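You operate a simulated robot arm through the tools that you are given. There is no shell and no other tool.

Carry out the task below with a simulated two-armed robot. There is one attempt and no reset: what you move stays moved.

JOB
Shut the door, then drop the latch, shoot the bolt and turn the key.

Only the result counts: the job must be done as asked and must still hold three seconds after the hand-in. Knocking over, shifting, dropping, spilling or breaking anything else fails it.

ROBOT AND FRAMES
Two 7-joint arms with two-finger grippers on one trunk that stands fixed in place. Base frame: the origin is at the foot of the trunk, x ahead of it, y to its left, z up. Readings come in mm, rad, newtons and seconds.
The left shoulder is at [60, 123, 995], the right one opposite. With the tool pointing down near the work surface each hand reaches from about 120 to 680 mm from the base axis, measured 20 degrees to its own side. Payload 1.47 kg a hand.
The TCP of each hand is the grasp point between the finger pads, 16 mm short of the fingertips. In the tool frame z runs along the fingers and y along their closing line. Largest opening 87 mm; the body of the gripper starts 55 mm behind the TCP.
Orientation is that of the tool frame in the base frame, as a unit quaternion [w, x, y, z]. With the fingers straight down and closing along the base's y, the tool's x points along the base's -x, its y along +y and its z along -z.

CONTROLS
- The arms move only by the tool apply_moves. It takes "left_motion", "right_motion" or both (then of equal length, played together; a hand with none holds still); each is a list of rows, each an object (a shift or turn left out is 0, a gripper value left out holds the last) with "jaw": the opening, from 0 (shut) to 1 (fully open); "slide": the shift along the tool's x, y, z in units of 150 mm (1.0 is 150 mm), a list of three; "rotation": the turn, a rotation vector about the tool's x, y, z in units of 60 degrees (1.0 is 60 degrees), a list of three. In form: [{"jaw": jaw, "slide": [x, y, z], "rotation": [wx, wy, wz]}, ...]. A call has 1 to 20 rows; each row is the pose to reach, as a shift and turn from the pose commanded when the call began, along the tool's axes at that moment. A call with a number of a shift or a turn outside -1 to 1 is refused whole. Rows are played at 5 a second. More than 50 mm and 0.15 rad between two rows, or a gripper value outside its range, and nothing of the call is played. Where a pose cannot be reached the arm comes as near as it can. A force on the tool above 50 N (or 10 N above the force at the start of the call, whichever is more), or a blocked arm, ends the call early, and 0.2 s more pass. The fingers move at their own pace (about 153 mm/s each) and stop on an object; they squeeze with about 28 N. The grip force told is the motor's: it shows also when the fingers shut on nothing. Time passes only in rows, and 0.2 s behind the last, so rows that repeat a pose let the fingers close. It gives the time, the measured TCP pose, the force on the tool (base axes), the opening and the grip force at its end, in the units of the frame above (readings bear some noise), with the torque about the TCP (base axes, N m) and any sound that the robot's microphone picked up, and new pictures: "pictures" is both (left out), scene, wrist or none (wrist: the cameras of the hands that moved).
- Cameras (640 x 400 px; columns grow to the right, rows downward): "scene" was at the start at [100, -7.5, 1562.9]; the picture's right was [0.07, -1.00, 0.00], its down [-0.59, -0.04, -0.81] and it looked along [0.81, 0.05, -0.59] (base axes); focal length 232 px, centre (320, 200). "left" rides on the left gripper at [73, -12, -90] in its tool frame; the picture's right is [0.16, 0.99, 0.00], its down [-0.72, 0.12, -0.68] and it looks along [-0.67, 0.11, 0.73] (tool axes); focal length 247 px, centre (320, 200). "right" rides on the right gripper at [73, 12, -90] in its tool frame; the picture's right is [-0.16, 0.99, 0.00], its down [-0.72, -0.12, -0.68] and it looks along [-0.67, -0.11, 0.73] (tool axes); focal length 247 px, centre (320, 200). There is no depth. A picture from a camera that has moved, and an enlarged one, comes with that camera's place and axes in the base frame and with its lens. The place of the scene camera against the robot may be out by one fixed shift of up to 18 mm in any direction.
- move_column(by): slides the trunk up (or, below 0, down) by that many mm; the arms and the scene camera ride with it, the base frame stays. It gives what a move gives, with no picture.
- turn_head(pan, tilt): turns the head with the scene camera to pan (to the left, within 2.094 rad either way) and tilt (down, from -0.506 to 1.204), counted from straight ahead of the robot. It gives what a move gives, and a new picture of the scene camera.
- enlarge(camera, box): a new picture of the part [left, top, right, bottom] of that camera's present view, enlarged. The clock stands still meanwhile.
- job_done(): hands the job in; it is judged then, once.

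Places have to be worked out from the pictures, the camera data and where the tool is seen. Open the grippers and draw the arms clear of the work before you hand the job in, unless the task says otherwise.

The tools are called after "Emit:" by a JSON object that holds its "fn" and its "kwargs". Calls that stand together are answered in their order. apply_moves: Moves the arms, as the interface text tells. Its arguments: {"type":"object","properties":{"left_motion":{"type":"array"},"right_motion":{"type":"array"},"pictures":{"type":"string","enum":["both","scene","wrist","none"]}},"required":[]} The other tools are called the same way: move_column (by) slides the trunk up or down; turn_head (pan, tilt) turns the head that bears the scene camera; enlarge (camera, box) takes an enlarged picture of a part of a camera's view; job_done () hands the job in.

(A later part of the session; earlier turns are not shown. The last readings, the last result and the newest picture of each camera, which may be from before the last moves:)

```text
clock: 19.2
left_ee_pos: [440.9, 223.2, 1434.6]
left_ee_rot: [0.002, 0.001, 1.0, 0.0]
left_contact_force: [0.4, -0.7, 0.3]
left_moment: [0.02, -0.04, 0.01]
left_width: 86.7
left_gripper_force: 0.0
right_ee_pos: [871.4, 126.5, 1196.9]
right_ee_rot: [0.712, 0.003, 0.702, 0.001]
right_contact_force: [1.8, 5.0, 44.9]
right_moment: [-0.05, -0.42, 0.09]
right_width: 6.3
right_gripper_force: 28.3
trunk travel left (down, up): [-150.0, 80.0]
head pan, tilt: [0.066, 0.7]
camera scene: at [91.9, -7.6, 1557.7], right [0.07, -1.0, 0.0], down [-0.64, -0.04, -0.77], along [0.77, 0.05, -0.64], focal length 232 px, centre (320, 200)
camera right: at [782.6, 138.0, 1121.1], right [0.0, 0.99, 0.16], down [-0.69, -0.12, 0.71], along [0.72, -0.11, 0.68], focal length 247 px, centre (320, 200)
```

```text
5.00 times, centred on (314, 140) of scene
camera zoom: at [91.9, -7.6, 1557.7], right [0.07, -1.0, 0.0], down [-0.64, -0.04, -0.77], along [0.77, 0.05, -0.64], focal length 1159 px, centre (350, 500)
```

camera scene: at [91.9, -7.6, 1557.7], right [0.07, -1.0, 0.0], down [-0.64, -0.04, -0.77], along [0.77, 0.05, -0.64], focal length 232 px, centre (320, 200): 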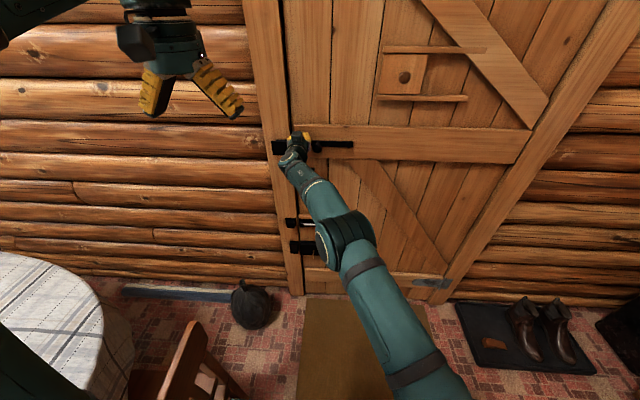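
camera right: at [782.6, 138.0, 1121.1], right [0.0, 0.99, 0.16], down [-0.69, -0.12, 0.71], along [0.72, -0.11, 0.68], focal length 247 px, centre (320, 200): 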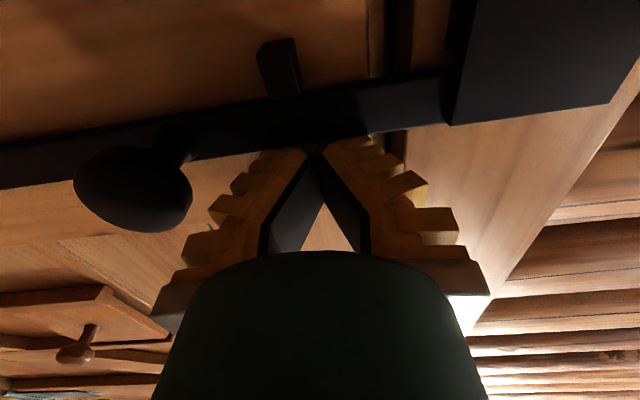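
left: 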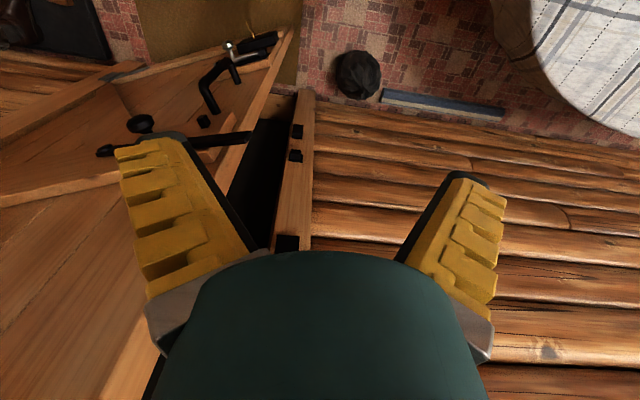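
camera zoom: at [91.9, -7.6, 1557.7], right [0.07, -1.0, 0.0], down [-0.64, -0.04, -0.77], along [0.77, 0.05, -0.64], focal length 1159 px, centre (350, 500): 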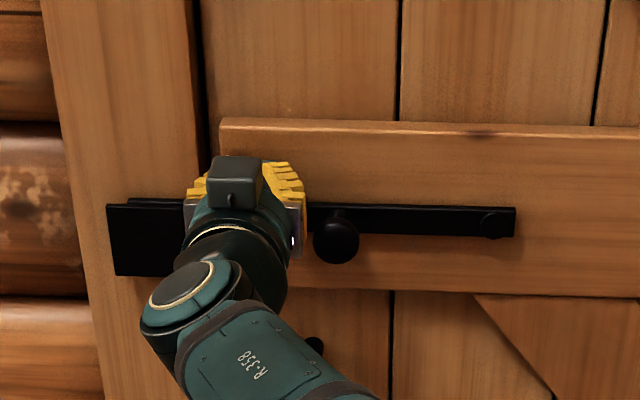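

That call was refused because one row stepped too far. I'll repeat the lift-off with smaller steps.

Emit:
{"fn": "apply_moves", "kwargs": {"right_motion": [{"jaw": 0, "slide": [-0.1, 0, 0]}, {"slide": [-0.2, 0, 0]}, {"slide": [-0.3, 0, -0.2]}, {"slide": [-0.3, 0, -0.5]}, {"slide": [-0.3, 0, -0.8]}, {"slide": [-0.3, -0.2, -1.0]}, {"slide": [-0.3, -0.5, -1.0]}, {"slide": [-0.3, -0.7, -1.0]}]}}

Emit:
{"fn": "enlarge", "kwargs": {"camera": "scene", "box": [250, 100, 378, 180]}}

```text
clock: 21.0
left_ee_pos: [447.0, 222.1, 1432.4]
left_ee_rot: [0.0, 0.0, 1.0, 0.0]
left_contact_force: [0.2, -0.1, -1.4]
left_moment: [0.04, 0.01, -0.01]
left_width: 87.1
left_gripper_force: 0.1
right_ee_pos: [726.6, 23.5, 1226.0]
right_ee_rot: [0.704, -0.001, 0.71, 0.001]
right_contact_force: [-0.6, 0.1, 0.5]
right_moment: [-0.03, 0.01, 0.01]
right_width: 0.0
right_gripper_force: 27.9
trunk travel left (down, up): [-150.0, 80.0]
head pan, tilt: [0.066, 0.7]
camera scene: at [97.6, -8.3, 1557.1], right [0.07, -1.0, 0.0], down [-0.64, -0.04, -0.76], along [0.76, 0.05, -0.64], focal length 232 px, centre (320, 200)
camera right: at [636.0, 32.9, 1152.8], right [0.0, 0.99, 0.16], down [-0.67, -0.12, 0.73], along [0.74, -0.11, 0.67], focal length 247 px, centre (320, 200)
```

scene: 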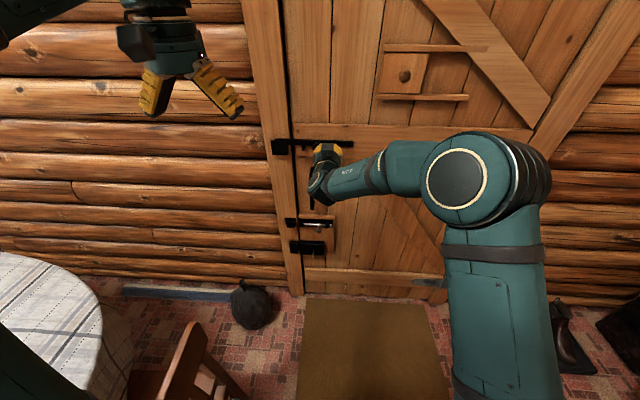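
right: 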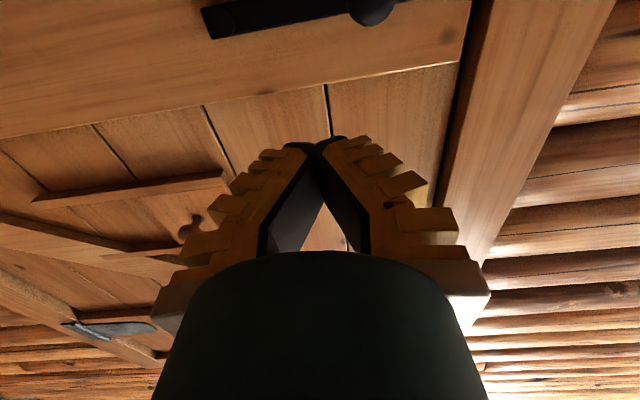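

```text
5.00 times, centred on (314, 140) of scene
camera zoom: at [97.6, -8.3, 1557.1], right [0.07, -1.0, 0.0], down [-0.64, -0.04, -0.76], along [0.76, 0.05, -0.64], focal length 1159 px, centre (350, 500)
```

zoom: 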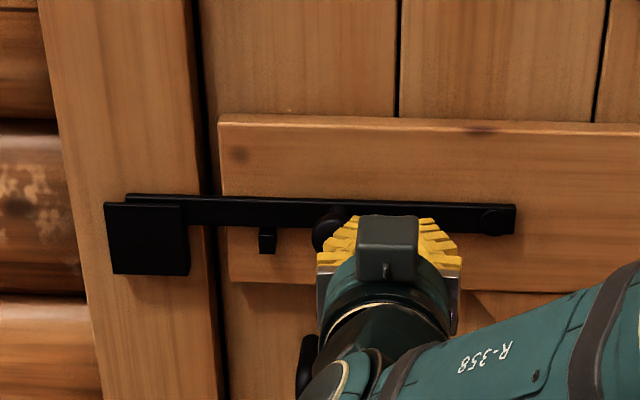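

The latch is down, resting on its peg behind the catch. Before working on the bolt and lock lower down, I'll check the free space on the right and take a closer look at the bolt and key.

Emit:
{"fn": "turn_head", "kwargs": {"pan": -0.6, "tilt": 0.95}}

Emit:
{"fn": "turn_head", "kwargs": {"pan": 0.066, "tilt": 0.85}}

Emit:
{"fn": "enlarge", "kwargs": {"camera": "scene", "box": [256, 140, 384, 220]}}

```text
clock: 22.1
left_ee_pos: [445.9, 224.4, 1432.9]
left_ee_rot: [0.001, 0.0, 1.0, 0.001]
left_contact_force: [0.6, 0.0, -0.1]
left_moment: [0.02, 0.02, 0.05]
left_width: 86.9
left_gripper_force: 0.1
right_ee_pos: [727.0, 23.2, 1226.1]
right_ee_rot: [0.704, -0.001, 0.71, 0.0]
right_contact_force: [0.5, -0.2, -0.2]
right_moment: [0.06, -0.02, -0.01]
right_width: 0.3
right_gripper_force: 27.9
trunk travel left (down, up): [-150.0, 80.0]
head pan, tilt: [-0.6, 0.949]
camera scene: at [72.9, -54.1, 1537.3], right [-0.56, -0.83, 0.0], down [-0.67, 0.46, -0.58], along [0.48, -0.33, -0.81], focal length 232 px, centre (320, 200)
```

scene: 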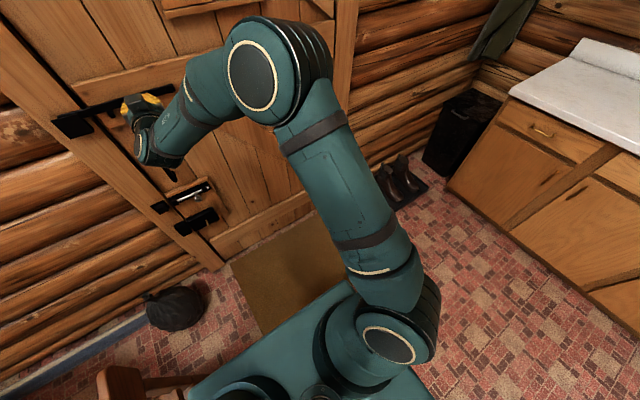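

```text
clock: 23.1
left_ee_pos: [445.9, 223.5, 1432.5]
left_ee_rot: [-0.001, -0.001, 1.0, 0.0]
left_contact_force: [0.4, 0.2, 0.5]
left_moment: [0.02, -0.01, 0.01]
left_width: 86.9
left_gripper_force: 0.0
right_ee_pos: [727.9, 22.5, 1225.6]
right_ee_rot: [0.704, -0.002, 0.71, 0.001]
right_contact_force: [-0.6, 0.2, -1.1]
right_moment: [0.01, -0.01, -0.01]
right_width: 0.1
right_gripper_force: 27.7
trunk travel left (down, up): [-150.0, 80.0]
head pan, tilt: [0.066, 0.85]
camera scene: at [90.8, -8.1, 1544.8], right [0.07, -1.0, 0.0], down [-0.75, -0.05, -0.66], along [0.66, 0.04, -0.75], focal length 232 px, centre (320, 200)
```

scene: 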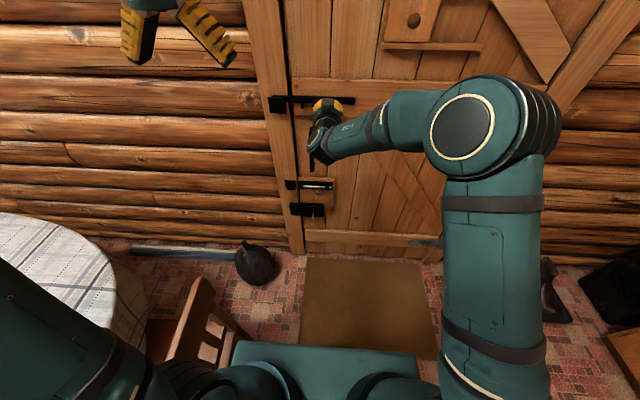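

```text
5.00 times, centred on (320, 180) of scene
camera zoom: at [90.8, -8.1, 1544.8], right [0.07, -1.0, 0.0], down [-0.75, -0.05, -0.66], along [0.66, 0.04, -0.75], focal length 1159 px, centre (320, 300)
```

zoom: 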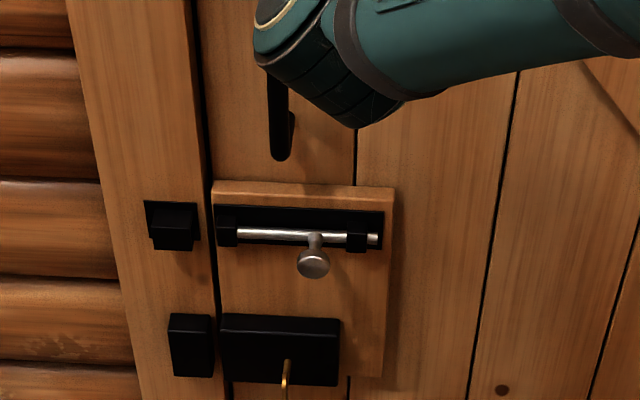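

Both sides are clear of the arms' paths, since the chair and table stay well below and outside them. I'll lower the trunk 150 mm so the right arm can comfortably reach the bolt (z≈744) and the lock (z≈575).

Emit:
{"fn": "move_column", "kwargs": {"by": -150}}

Emit:
{"fn": "turn_head", "kwargs": {"pan": 0.066, "tilt": 0.75}}

Emit:
{"fn": "enlarge", "kwargs": {"camera": "scene", "box": [256, 150, 384, 230]}}

```text
clock: 24.9
left_ee_pos: [445.0, 223.4, 1282.8]
left_ee_rot: [0.0, -0.001, 1.0, 0.0]
left_contact_force: [0.1, -1.0, -0.5]
left_moment: [-0.01, 0.01, 0.01]
left_width: 87.0
left_gripper_force: 0.1
right_ee_pos: [726.7, 22.9, 1075.7]
right_ee_rot: [0.704, -0.002, 0.71, 0.002]
right_contact_force: [-0.3, -0.3, 0.5]
right_moment: [0.01, 0.01, -0.02]
right_width: 0.1
right_gripper_force: 28.4
trunk travel left (down, up): [0.0, 230.0]
head pan, tilt: [0.066, 0.85]
```

```text
clock: 25.5
left_ee_pos: [446.7, 223.7, 1282.1]
left_ee_rot: [0.0, 0.0, 1.0, 0.0]
left_contact_force: [0.4, -1.1, -0.2]
left_moment: [-0.02, -0.03, 0.01]
left_width: 86.6
left_gripper_force: 0.0
right_ee_pos: [727.9, 22.2, 1076.5]
right_ee_rot: [0.705, -0.001, 0.709, 0.001]
right_contact_force: [-0.5, -0.3, -0.3]
right_moment: [-0.03, 0.01, 0.0]
right_width: 0.1
right_gripper_force: 28.0
trunk travel left (down, up): [0.0, 230.0]
head pan, tilt: [0.066, 0.75]
camera scene: at [95.5, -7.7, 1402.8], right [0.07, -1.0, 0.0], down [-0.68, -0.05, -0.73], along [0.73, 0.05, -0.68], focal length 232 px, centre (320, 200)
```

scene: 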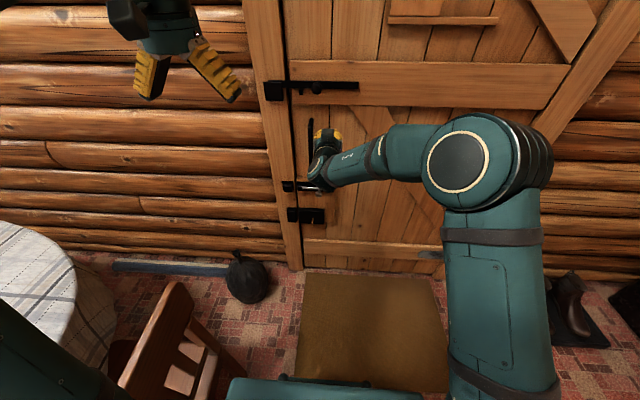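

```text
5.00 times, centred on (320, 190) of scene
camera zoom: at [95.5, -7.7, 1402.8], right [0.07, -1.0, 0.0], down [-0.68, -0.05, -0.73], along [0.73, 0.05, -0.68], focal length 1159 px, centre (320, 250)
```

zoom: 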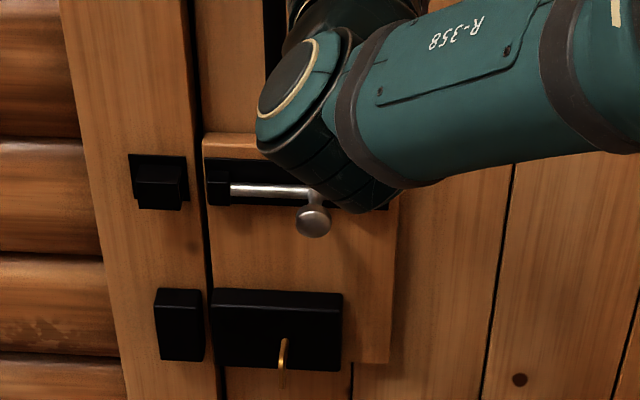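

The camera now sees the bolt from closer in. I'll lower the right hand in steps, keeping it back from the door, so its wrist camera can view the bolt and lock from below.

Emit:
{"fn": "apply_moves", "kwargs": {"right_motion": [{"jaw": 0, "slide": [0.2, 0, -0.2]}, {"slide": [0.5, 0, -0.3]}, {"slide": [0.8, 0, -0.3]}, {"slide": [1.0, 0, -0.3]}], "pictures": "scene"}}

Emit:
{"fn": "apply_moves", "kwargs": {"right_motion": [{"jaw": 0, "slide": [0.3, 0, 0]}, {"slide": [0.6, 0, 0]}, {"slide": [0.9, 0, 0]}, {"slide": [1.0, 0, 0]}]}}

```text
clock: 26.5
left_ee_pos: [446.7, 222.5, 1280.7]
left_ee_rot: [0.0, 0.0, 1.0, -0.001]
left_contact_force: [-0.2, -0.3, 0.0]
left_moment: [0.0, 0.0, 0.0]
left_width: 86.9
left_gripper_force: 0.0
right_ee_pos: [683.3, 24.2, 924.2]
right_ee_rot: [0.704, 0.0, 0.71, 0.0]
right_contact_force: [0.7, 0.0, -0.1]
right_moment: [0.02, 0.0, 0.01]
right_width: 0.0
right_gripper_force: 28.0
trunk travel left (down, up): [0.0, 230.0]
head pan, tilt: [0.066, 0.75]
camera scene: at [95.9, -7.8, 1402.8], right [0.07, -1.0, 0.0], down [-0.68, -0.05, -0.73], along [0.73, 0.05, -0.68], focal length 232 px, centre (320, 200)
```

scene: 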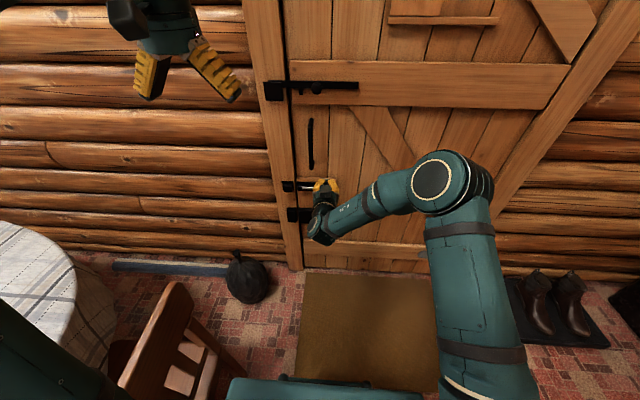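

```text
clock: 27.5
left_ee_pos: [448.5, 223.6, 1282.0]
left_ee_rot: [0.0, 0.001, 1.0, 0.001]
left_contact_force: [1.1, -0.1, -0.4]
left_moment: [0.04, -0.02, -0.05]
left_width: 87.0
left_gripper_force: 0.0
right_ee_pos: [680.3, 24.4, 777.1]
right_ee_rot: [0.705, 0.0, 0.709, 0.0]
right_contact_force: [0.2, -0.4, 1.0]
right_moment: [0.02, 0.0, 0.02]
right_width: 0.2
right_gripper_force: 27.9
trunk travel left (down, up): [0.0, 230.0]
head pan, tilt: [0.066, 0.75]
camera scene: at [95.7, -7.7, 1402.8], right [0.07, -1.0, 0.0], down [-0.68, -0.05, -0.73], along [0.73, 0.05, -0.68], focal length 232 px, centre (320, 200)
camera right: at [589.7, 35.1, 702.9], right [0.0, 0.99, 0.16], down [-0.67, -0.12, 0.73], along [0.74, -0.11, 0.67], focal length 247 px, centre (320, 200)
```

scene: 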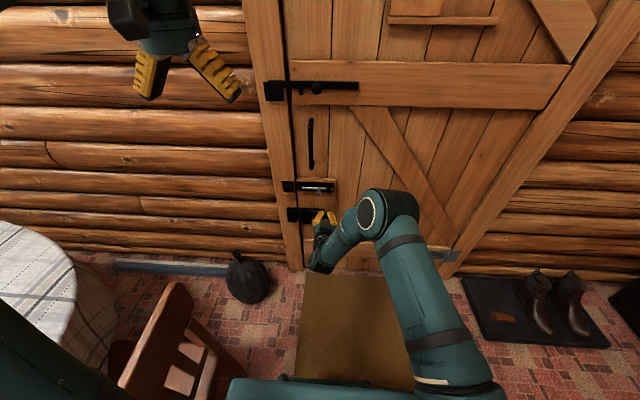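
right: 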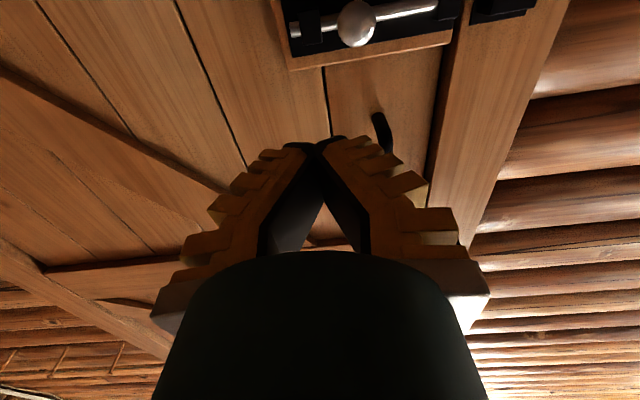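

The bolt is now visible from below, and triangulation puts its knob at about [846, 61, 738]. I'll zoom in from both cameras for the details.

Emit:
{"fn": "enlarge", "kwargs": {"camera": "right", "box": [260, 0, 560, 140]}}

Emit:
{"fn": "enlarge", "kwargs": {"camera": "scene", "box": [270, 165, 350, 235]}}

```text
2.13 times, centred on (410, 70) of right
camera zoom: at [589.7, 35.1, 702.9], right [0.0, 0.99, 0.16], down [-0.67, -0.12, 0.73], along [0.74, -0.11, 0.67], focal length 527 px, centre (128, 477)
```

zoom: 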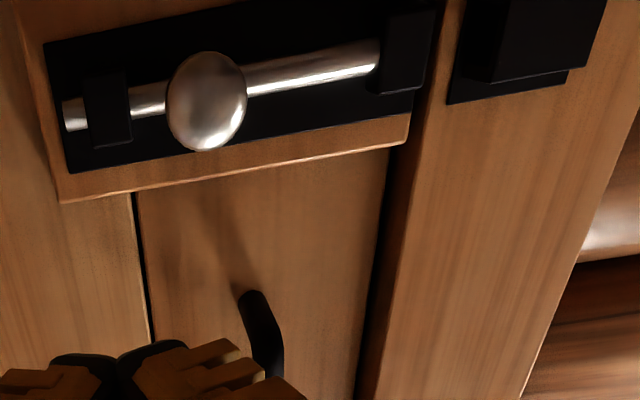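

```text
5.71 times, centred on (310, 200) of scene
camera zoom: at [95.7, -7.7, 1402.8], right [0.07, -1.0, 0.0], down [-0.68, -0.05, -0.73], along [0.73, 0.05, -0.68], focal length 1325 px, centre (377, 200)
```

zoom: 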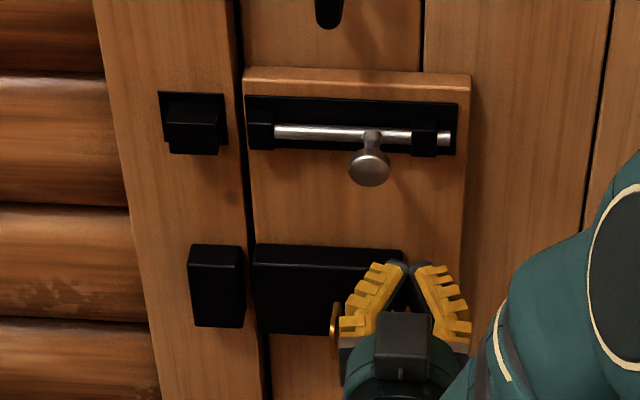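

The stem is horizontal and there's room between the right bracket (y 10–29) and the knob (y 46–76). I'll bring the closed fingertips up to the right of the knob at z≈738.

Emit:
{"fn": "apply_moves", "kwargs": {"right_motion": [{"jaw": 0, "slide": [0.26, 0.0, 0.1]}, {"slide": [0.26, 0.0, 0.4]}, {"slide": [0.26, 0.0, 0.7]}, {"slide": [0.26, 0.0, 0.9]}]}}

Emit:
{"fn": "enlarge", "kwargs": {"camera": "scene", "box": [270, 155, 370, 215]}}

```text
clock: 28.5
left_ee_pos: [446.1, 224.5, 1282.6]
left_ee_rot: [0.0, -0.001, 1.0, -0.001]
left_contact_force: [0.7, -0.5, -0.5]
left_moment: [0.0, 0.03, 0.01]
left_width: 87.2
left_gripper_force: 0.1
right_ee_pos: [812.9, 21.8, 735.5]
right_ee_rot: [0.704, -0.001, 0.71, 0.0]
right_contact_force: [0.5, 0.3, -0.4]
right_moment: [0.01, 0.03, 0.02]
right_width: 0.0
right_gripper_force: 28.5
trunk travel left (down, up): [0.0, 230.0]
head pan, tilt: [0.066, 0.75]
camera scene: at [95.6, -7.6, 1402.8], right [0.07, -1.0, 0.0], down [-0.68, -0.05, -0.73], along [0.73, 0.05, -0.68], focal length 232 px, centre (320, 200)
camera right: at [722.2, 32.7, 663.1], right [0.0, 0.99, 0.16], down [-0.67, -0.12, 0.73], along [0.74, -0.1, 0.67], focal length 247 px, centre (320, 200)
```

scene: 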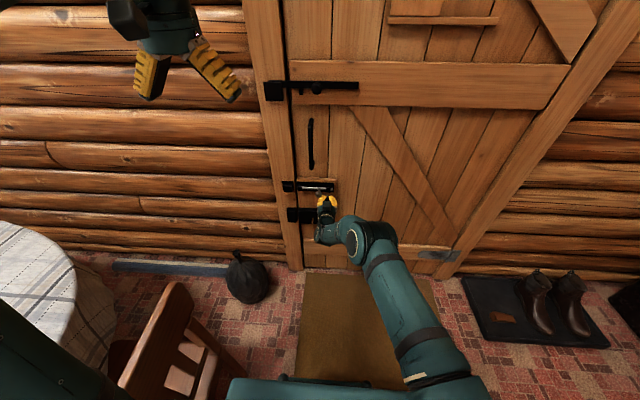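
right: 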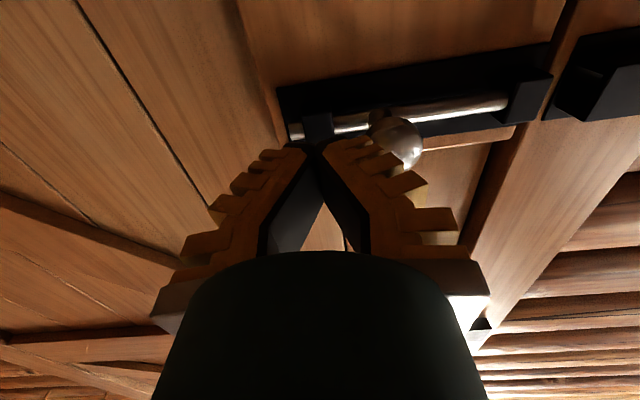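

```text
6.40 times, centred on (320, 185) of scene
camera zoom: at [95.6, -7.6, 1402.8], right [0.07, -1.0, 0.0], down [-0.68, -0.05, -0.73], along [0.73, 0.05, -0.68], focal length 1484 px, centre (320, 296)
```

zoom: 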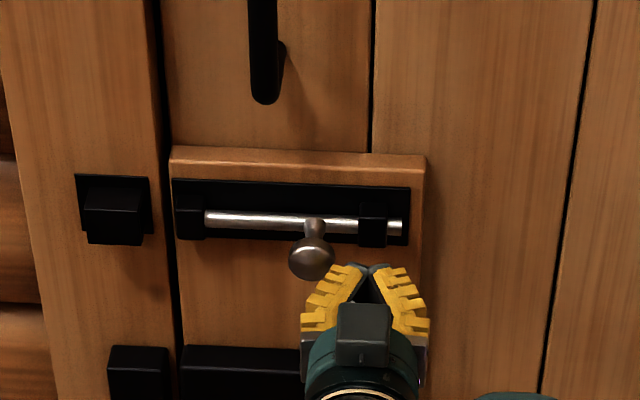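

The fingertips are to the right of the knob. I'll advance another 25 mm beside it, then push left to shoot the bolt.

Emit:
{"fn": "apply_moves", "kwargs": {"right_motion": [{"jaw": 0, "slide": [0, -0.01, 0.08]}, {"slide": [0, -0.01, 0.165]}, {"slide": [0, 0.05, 0.165]}, {"slide": [0, 0.11, 0.165]}, {"slide": [0, 0.17, 0.165]}, {"slide": [0, 0.23, 0.165]}, {"slide": [0, 0.29, 0.165]}, {"slide": [0, 0.35, 0.165]}]}}

Emit:
{"fn": "enlarge", "kwargs": {"camera": "scene", "box": [270, 155, 370, 215]}}

```text
clock: 30.3
left_ee_pos: [446.6, 219.8, 1282.6]
left_ee_rot: [-0.001, 0.0, 1.0, 0.001]
left_contact_force: [-1.2, -0.5, -0.3]
left_moment: [0.02, -0.03, 0.04]
left_width: 86.8
left_gripper_force: 0.0
right_ee_pos: [841.6, 67.3, 737.2]
right_ee_rot: [0.705, 0.003, 0.709, -0.002]
right_contact_force: [3.8, -34.1, -0.2]
right_moment: [0.14, 0.02, 0.03]
right_width: 0.0
right_gripper_force: 26.3
trunk travel left (down, up): [0.0, 230.0]
head pan, tilt: [0.066, 0.75]
camera scene: at [96.0, -10.6, 1402.8], right [0.07, -1.0, 0.0], down [-0.68, -0.04, -0.73], along [0.73, 0.05, -0.68], focal length 232 px, centre (320, 200)
camera right: at [750.9, 79.0, 662.8], right [0.01, 0.99, 0.16], down [-0.68, -0.11, 0.73], along [0.74, -0.12, 0.67], focal length 247 px, centre (320, 200)
```

scene: 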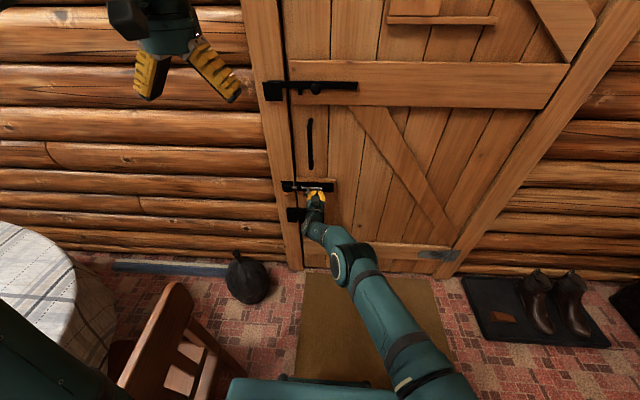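
right: 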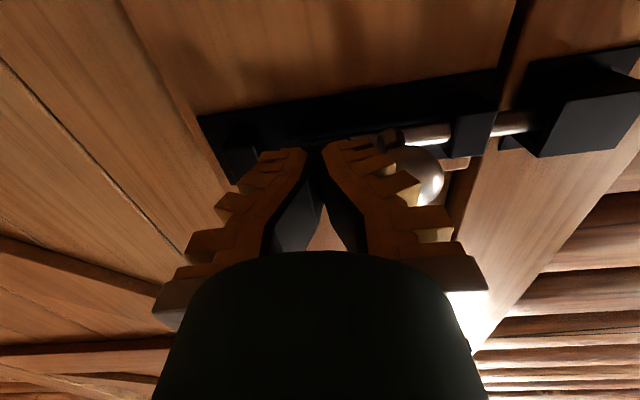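

```text
6.40 times, centred on (320, 185) of scene
camera zoom: at [96.0, -10.6, 1402.8], right [0.07, -1.0, 0.0], down [-0.68, -0.04, -0.73], along [0.73, 0.05, -0.68], focal length 1484 px, centre (320, 296)
```

zoom: 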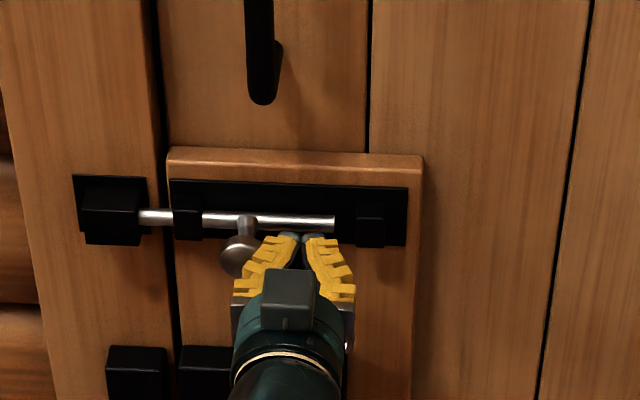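

The bolt has moved about 50 mm and entered the keeper, with 34 N of resistance. I'll keep pushing in small steps to find its end of travel.

Emit:
{"fn": "apply_moves", "kwargs": {"right_motion": [{"jaw": 0, "slide": [0, 0.03, 0]}, {"slide": [0, 0.07, 0]}, {"slide": [0, 0.1, 0]}, {"slide": [0, 0.13, 0]}, {"slide": [0, 0.16, 0]}, {"slide": [0, 0.19, 0]}]}}

Emit:
{"fn": "enlarge", "kwargs": {"camera": "scene", "box": [270, 155, 370, 215]}}

```text
clock: 30.8
left_ee_pos: [445.2, 224.7, 1280.7]
left_ee_rot: [0.0, -0.001, 1.0, 0.0]
left_contact_force: [-0.2, 0.8, -0.2]
left_moment: [-0.06, -0.01, 0.03]
left_width: 87.0
left_gripper_force: 0.0
right_ee_pos: [841.5, 66.0, 736.8]
right_ee_rot: [0.705, 0.007, 0.709, -0.006]
right_contact_force: [-7.7, -16.5, 0.6]
right_moment: [0.07, -0.04, 0.25]
right_width: 0.0
right_gripper_force: 26.4
trunk travel left (down, up): [0.0, 230.0]
head pan, tilt: [0.066, 0.75]
stopped in row 2 (right hand): the force on the tool passed its limit at 54 N (the readings are from after the stop); the commanded pose is now the measured one
camera scene: at [94.4, -7.2, 1402.9], right [0.07, -1.0, 0.0], down [-0.68, -0.05, -0.73], along [0.73, 0.05, -0.68], focal length 232 px, centre (320, 200)
camera right: at [752.0, 79.5, 662.6], right [0.02, 0.99, 0.16], down [-0.68, -0.1, 0.73], along [0.73, -0.12, 0.67], focal length 247 px, centre (320, 200)
```

scene: 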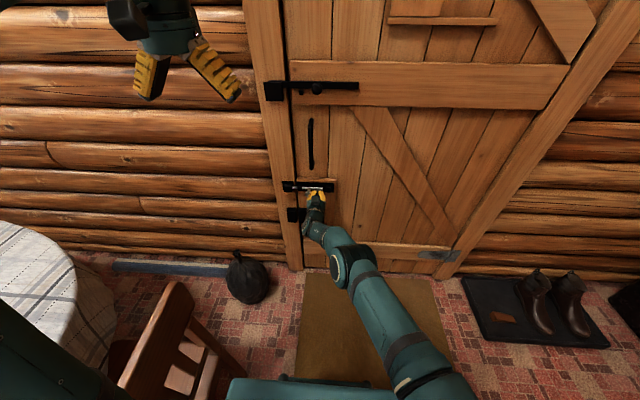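
right: 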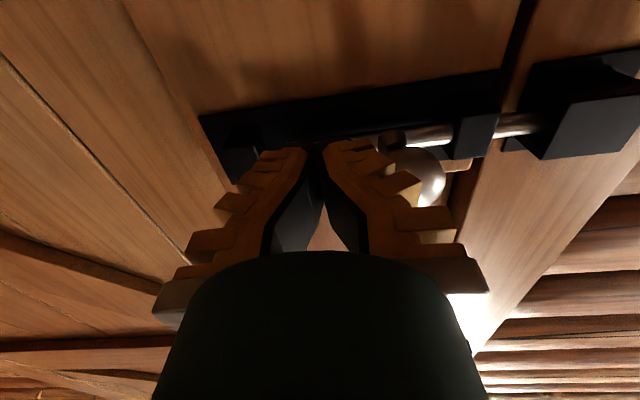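

```text
6.40 times, centred on (320, 185) of scene
camera zoom: at [94.4, -7.2, 1402.9], right [0.07, -1.0, 0.0], down [-0.68, -0.05, -0.73], along [0.73, 0.05, -0.68], focal length 1484 px, centre (320, 296)
```

zoom: 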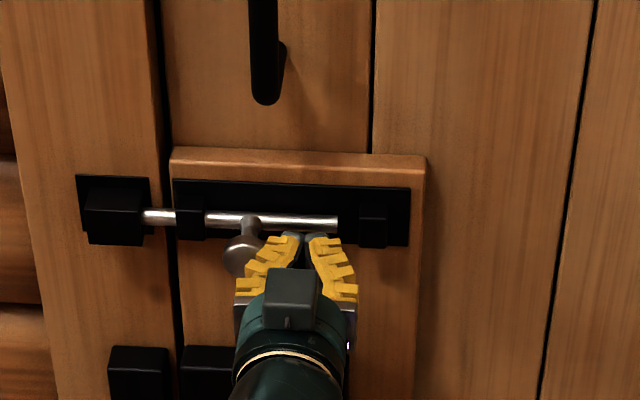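

The bolt no longer moves, with 54 N against a hard stop. I'll zoom in to verify that the rod really sits inside the keeper and isn't jammed against it.

Emit:
{"fn": "enlarge", "kwargs": {"camera": "right", "box": [380, 40, 640, 200]}}

Emit:
{"fn": "enlarge", "kwargs": {"camera": "scene", "box": [275, 170, 325, 205]}}

```text
2.46 times, centred on (510, 120) of right
camera zoom: at [752.0, 79.5, 662.6], right [0.02, 0.99, 0.16], down [-0.68, -0.1, 0.73], along [0.73, -0.12, 0.67], focal length 608 px, centre (-148, 397)
```

zoom: 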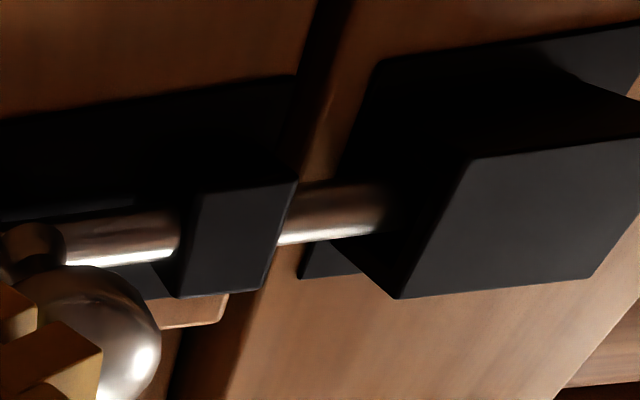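

```text
11.43 times, centred on (300, 188) of scene
camera zoom: at [94.4, -7.2, 1402.9], right [0.07, -1.0, 0.0], down [-0.68, -0.05, -0.73], along [0.73, 0.05, -0.68], focal length 2650 px, centre (549, 343)
```

zoom: 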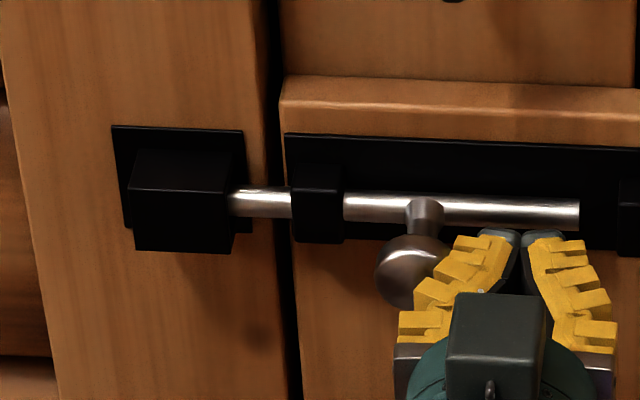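

The rod runs straight into the keeper and is at its end stop, so the bolt is shot. Next I'll withdraw the hand to the right and back, then lower it so the wrist camera can view the key.

Emit:
{"fn": "apply_moves", "kwargs": {"right_motion": [{"jaw": 0, "slide": [0, -0.07, 0]}, {"slide": [0, -0.14, -0.1]}, {"slide": [0, -0.14, -0.4]}, {"slide": [0, -0.14, -0.7]}, {"slide": [0.25, -0.1, -0.85]}, {"slide": [0.55, -0.05, -0.85]}, {"slide": [0.85, 0.0, -0.85]}, {"slide": [1.0, 0.05, -0.85]}]}}

Emit:
{"fn": "enlarge", "kwargs": {"camera": "scene", "box": [270, 165, 350, 235]}}

Emit:
{"fn": "enlarge", "kwargs": {"camera": "right", "box": [280, 0, 560, 150]}}

```text
clock: 32.6
left_ee_pos: [444.9, 222.8, 1282.2]
left_ee_rot: [0.001, 0.0, 1.0, 0.0]
left_contact_force: [0.7, 0.0, 0.2]
left_moment: [-0.06, 0.02, -0.01]
left_width: 87.1
left_gripper_force: 0.1
right_ee_pos: [711.2, 77.9, 586.4]
right_ee_rot: [0.705, 0.005, 0.709, -0.004]
right_contact_force: [0.2, -0.1, 0.3]
right_moment: [0.0, -0.02, -0.01]
right_width: 0.0
right_gripper_force: 28.6
trunk travel left (down, up): [0.0, 230.0]
head pan, tilt: [0.066, 0.75]
camera scene: at [95.6, -7.7, 1402.8], right [0.07, -1.0, 0.0], down [-0.68, -0.05, -0.73], along [0.73, 0.05, -0.68], focal length 232 px, centre (320, 200)
camera right: at [620.5, 90.9, 511.8], right [0.01, 0.99, 0.16], down [-0.68, -0.11, 0.73], along [0.74, -0.12, 0.67], focal length 247 px, centre (320, 200)
```

scene: 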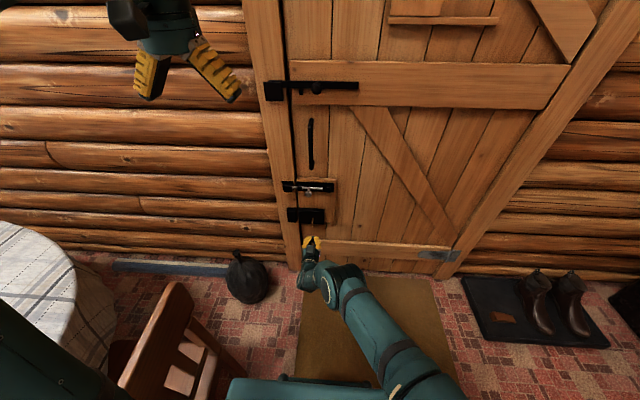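
right: 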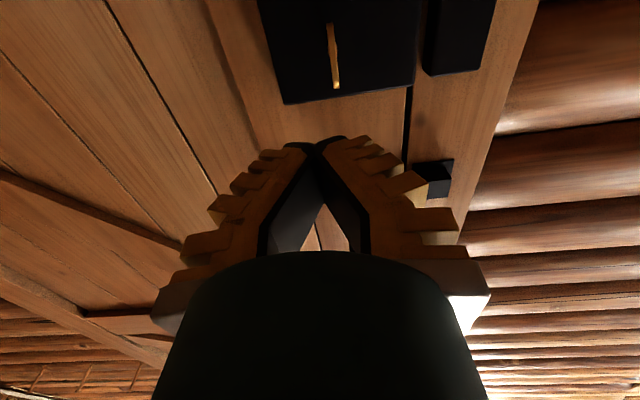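

```text
5.71 times, centred on (310, 200) of scene
camera zoom: at [95.6, -7.7, 1402.8], right [0.07, -1.0, 0.0], down [-0.68, -0.05, -0.73], along [0.73, 0.05, -0.68], focal length 1325 px, centre (377, 200)
```

zoom: 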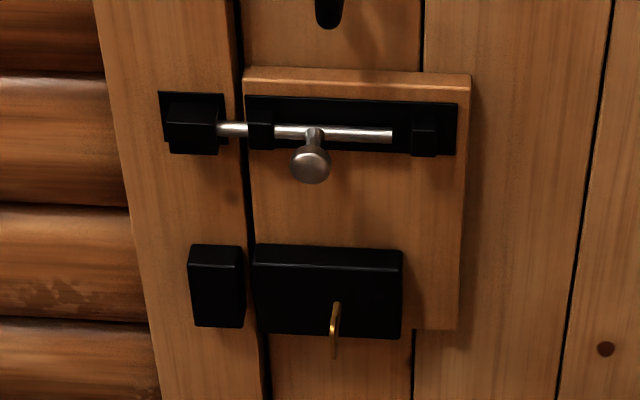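

```text
2.29 times, centred on (420, 75) of right
camera zoom: at [620.5, 90.9, 511.8], right [0.01, 0.99, 0.16], down [-0.68, -0.11, 0.73], along [0.74, -0.12, 0.67], focal length 564 px, centre (91, 486)
```

zoom: 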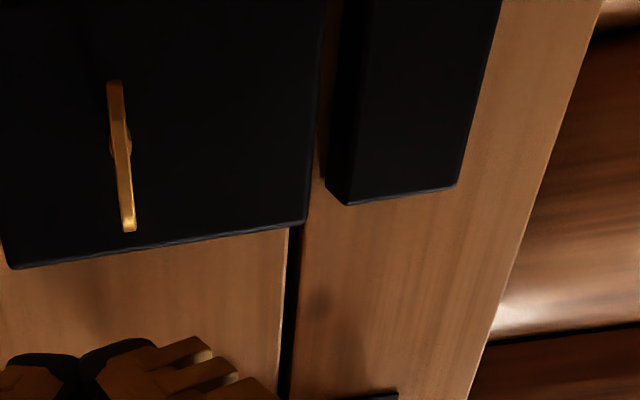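

The key's bow is edge-on and vertical (thin in y), a disc about 45 mm across centred near [836, 90, 561]. I'll open the jaws and line up in front of it at x≈795.

Emit:
{"fn": "apply_moves", "kwargs": {"right_motion": [{"jaw": 0.65, "slide": [0.05, 0.03, 0.0]}, {"jaw": 0.65, "slide": [0.12, 0.06, 0.15]}, {"jaw": 0.65, "slide": [0.169, 0.088, 0.35]}, {"jaw": 0.65, "slide": [0.169, 0.088, 0.5]}]}}

Emit:
{"fn": "enlarge", "kwargs": {"camera": "scene", "box": [270, 185, 350, 255]}}

```text
clock: 33.6
left_ee_pos: [446.1, 224.2, 1281.9]
left_ee_rot: [0.0, 0.0, 1.0, 0.0]
left_contact_force: [0.2, 0.4, 0.3]
left_moment: [-0.01, 0.0, 0.03]
left_width: 87.1
left_gripper_force: 0.0
right_ee_pos: [742.8, 79.0, 586.0]
right_ee_rot: [0.705, 0.005, 0.709, -0.004]
right_contact_force: [0.3, 0.7, -0.4]
right_moment: [-0.02, 0.0, -0.04]
right_width: 61.4
right_gripper_force: 3.0
right hand out of reach, approached as far as the arm can: row 2, 3, 4
trunk travel left (down, up): [0.0, 230.0]
head pan, tilt: [0.066, 0.75]
camera scene: at [95.4, -7.6, 1402.8], right [0.07, -1.0, 0.0], down [-0.68, -0.05, -0.73], along [0.73, 0.05, -0.68], focal length 232 px, centre (320, 200)
camera right: at [652.4, 91.1, 511.9], right [0.01, 0.99, 0.16], down [-0.68, -0.11, 0.73], along [0.74, -0.12, 0.67], focal length 247 px, centre (320, 200)
```

scene: 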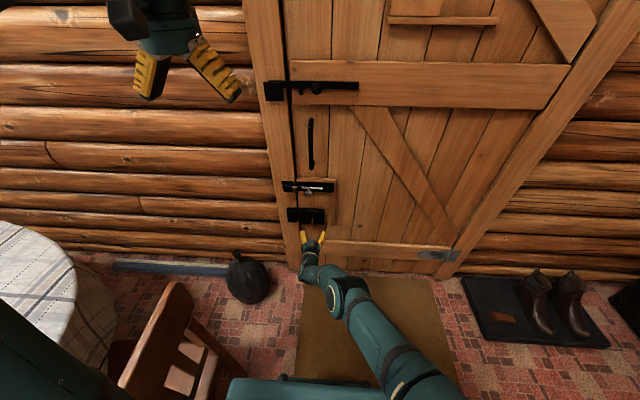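
right: 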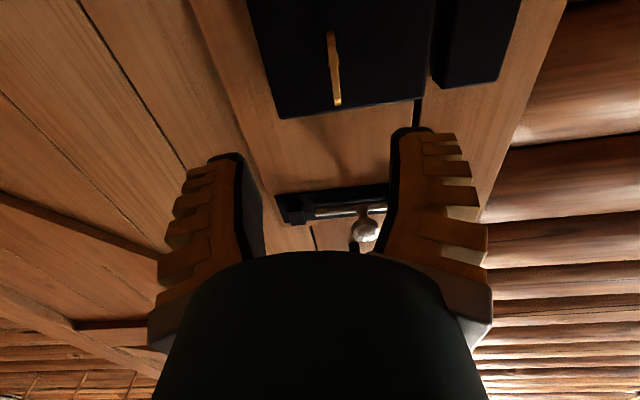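

```text
5.71 times, centred on (310, 220) of scene
camera zoom: at [95.4, -7.6, 1402.8], right [0.07, -1.0, 0.0], down [-0.68, -0.05, -0.73], along [0.73, 0.05, -0.68], focal length 1325 px, centre (377, 86)
```

zoom: 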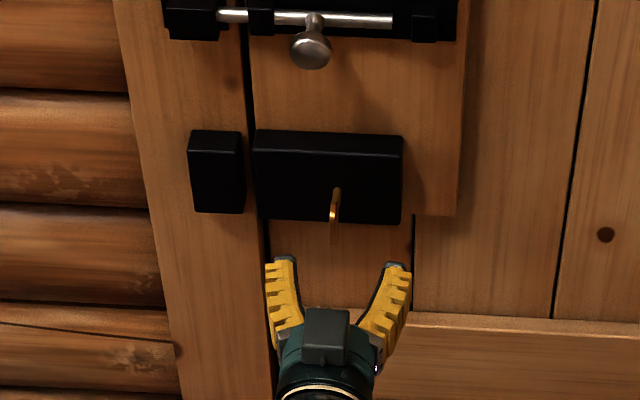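

The arm reports it's at its limit at x≈743 in this low, level posture. I'll look at the arm's configuration before choosing another approach angle.

Emit:
{"fn": "enlarge", "kwargs": {"camera": "scene", "box": [240, 200, 480, 400]}}

Emit:
{"fn": "turn_head", "kwargs": {"pan": -0.1, "tilt": 1.15}}

```text
2.00 times, centred on (360, 300) of scene
camera zoom: at [95.4, -7.6, 1402.8], right [0.07, -1.0, 0.0], down [-0.68, -0.05, -0.73], along [0.73, 0.05, -0.68], focal length 464 px, centre (240, 0)
```

zoom: 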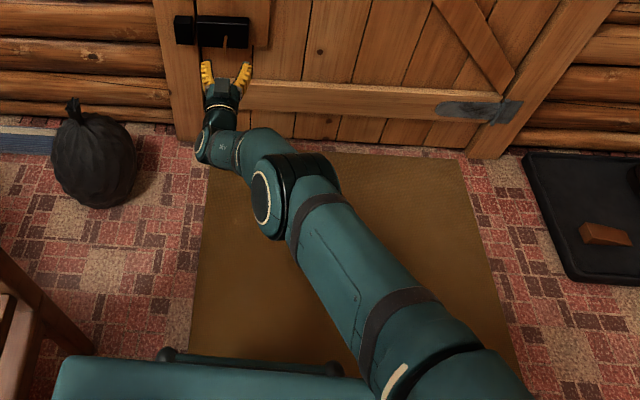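

```text
clock: 34.5
left_ee_pos: [447.1, 222.2, 1282.0]
left_ee_rot: [0.0, 0.0, 1.0, 0.001]
left_contact_force: [-1.0, 0.0, 0.6]
left_moment: [-0.01, 0.01, 0.0]
left_width: 87.1
left_gripper_force: 0.1
right_ee_pos: [744.0, 79.6, 587.2]
right_ee_rot: [0.705, 0.006, 0.709, -0.005]
right_contact_force: [-0.4, -0.3, -0.5]
right_moment: [0.0, 0.01, 0.01]
right_width: 61.1
right_gripper_force: 3.9
trunk travel left (down, up): [0.0, 230.0]
head pan, tilt: [-0.099, 1.15]
camera scene: at [72.1, -19.1, 1374.0], right [-0.1, -1.0, 0.0], down [-0.91, 0.09, -0.41], along [0.41, -0.04, -0.91], focal length 232 px, centre (320, 200)
```

scene: 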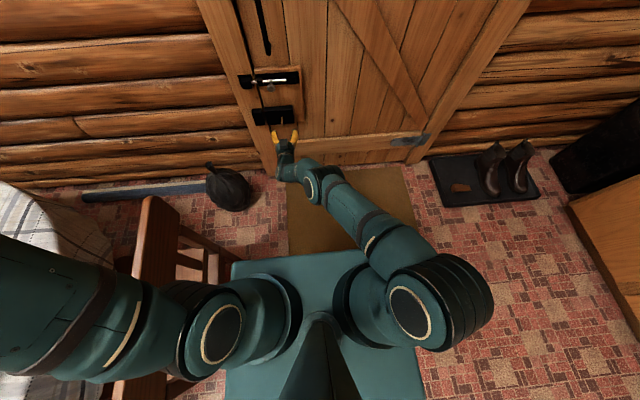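

The forearm reaches in from the right and the wrist seems to be at a joint limit. I'll raise the hand a little, shift right, and see how the arm responds before approaching from higher up.

Emit:
{"fn": "apply_moves", "kwargs": {"right_motion": [{"jaw": 0.65, "slide": [-0.2, 0, 0]}, {"jaw": 0.65, "slide": [-0.4, 0, 0]}, {"jaw": 0.65, "slide": [-0.6, 0, 0]}, {"jaw": 0.65, "slide": [-0.7, 0, 0]}]}}

```text
clock: 35.5
left_ee_pos: [445.2, 224.0, 1281.8]
left_ee_rot: [0.0, 0.0, 1.0, 0.001]
left_contact_force: [-0.3, 0.7, 0.2]
left_moment: [0.02, -0.02, -0.03]
left_width: 87.1
left_gripper_force: 0.1
right_ee_pos: [743.5, 78.6, 690.9]
right_ee_rot: [0.705, 0.005, 0.71, -0.004]
right_contact_force: [0.4, -0.4, 0.0]
right_moment: [0.0, -0.01, -0.01]
right_width: 61.5
right_gripper_force: 3.3
trunk travel left (down, up): [0.0, 230.0]
head pan, tilt: [-0.099, 1.15]
camera scene: at [71.9, -19.1, 1374.0], right [-0.1, -1.0, 0.0], down [-0.91, 0.09, -0.41], along [0.41, -0.04, -0.91], focal length 232 px, centre (320, 200)
camera right: at [652.2, 91.9, 617.0], right [0.01, 0.99, 0.16], down [-0.68, -0.11, 0.73], along [0.74, -0.12, 0.67], focal length 247 px, centre (320, 200)
```

scene: 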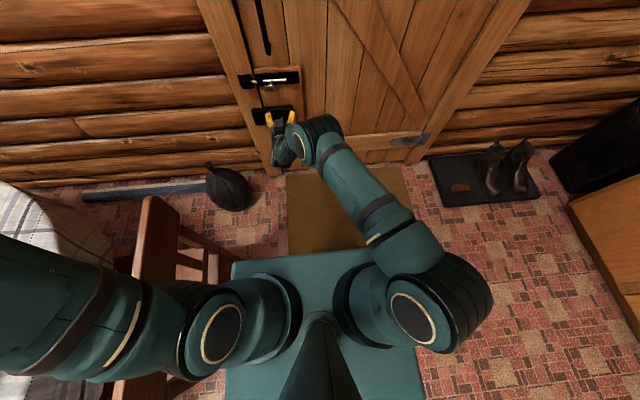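
right: 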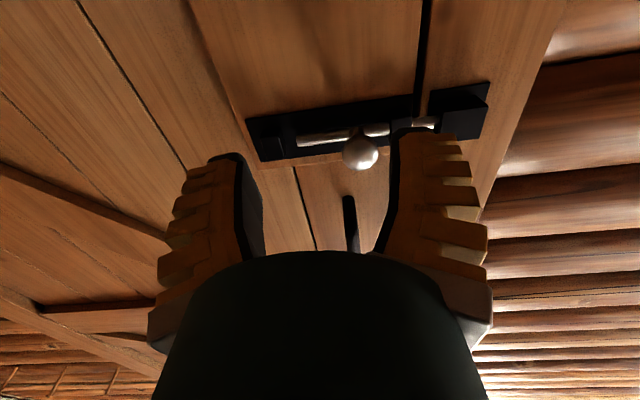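

Raising worked and the commanded pose now follows the measured one. I'll approach the key with the tool pitched 25° downward, which keeps the pads parallel to the bow, ending about 50 mm short of it.

Emit:
{"fn": "apply_moves", "kwargs": {"right_motion": [{"jaw": 0.65, "slide": [0.0, 0.02, 0.07], "rotation": [0, 0.1, 0]}, {"jaw": 0.65, "slide": [0.15, 0.04, 0.15], "rotation": [0, 0.2, 0]}, {"jaw": 0.65, "slide": [0.35, 0.06, 0.2], "rotation": [0, 0.3, 0]}, {"jaw": 0.65, "slide": [0.55, 0.08, 0.25], "rotation": [0, 0.4167, 0]}, {"jaw": 0.65, "slide": [0.727, 0.085, 0.29], "rotation": [0, 0.4167, 0]}]}}

```text
clock: 36.6
left_ee_pos: [445.7, 223.4, 1281.9]
left_ee_rot: [-0.001, -0.001, 1.0, -0.001]
left_contact_force: [0.1, -0.4, -0.6]
left_moment: [-0.03, 0.02, -0.02]
left_width: 87.0
left_gripper_force: 0.1
right_ee_pos: [786.0, 90.6, 582.3]
right_ee_rot: [0.534, 0.006, 0.845, -0.003]
right_contact_force: [-0.2, 0.2, -0.8]
right_moment: [-0.02, 0.04, -0.02]
right_width: 61.4
right_gripper_force: 3.5
trunk travel left (down, up): [0.0, 230.0]
head pan, tilt: [-0.099, 1.15]
camera scene: at [72.4, -19.0, 1373.9], right [-0.1, -1.0, 0.0], down [-0.91, 0.09, -0.41], along [0.41, -0.04, -0.91], focal length 232 px, centre (320, 200)
camera right: at [673.2, 103.3, 554.0], right [0.08, 0.99, 0.14], down [-0.3, -0.11, 0.95], along [0.95, -0.12, 0.29], focal length 247 px, centre (320, 200)
```

scene: 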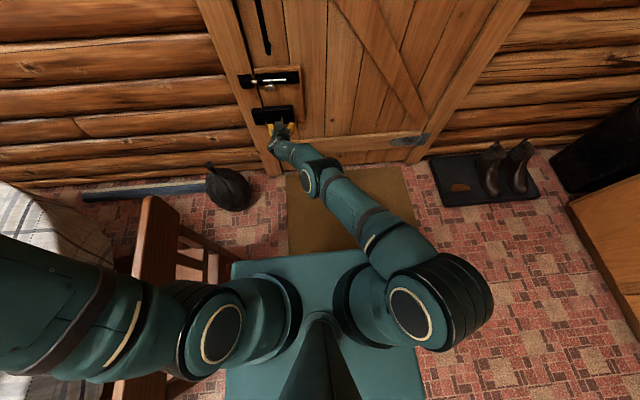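
right: 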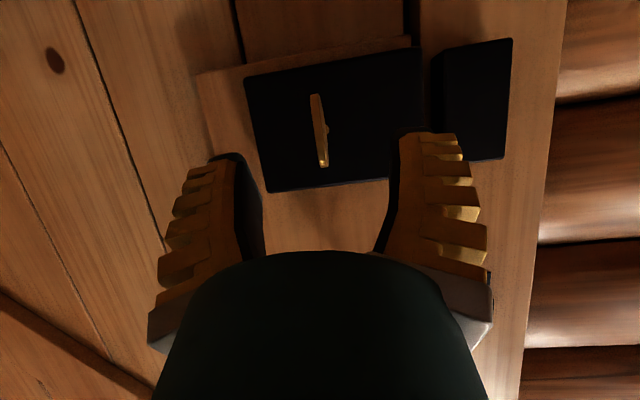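

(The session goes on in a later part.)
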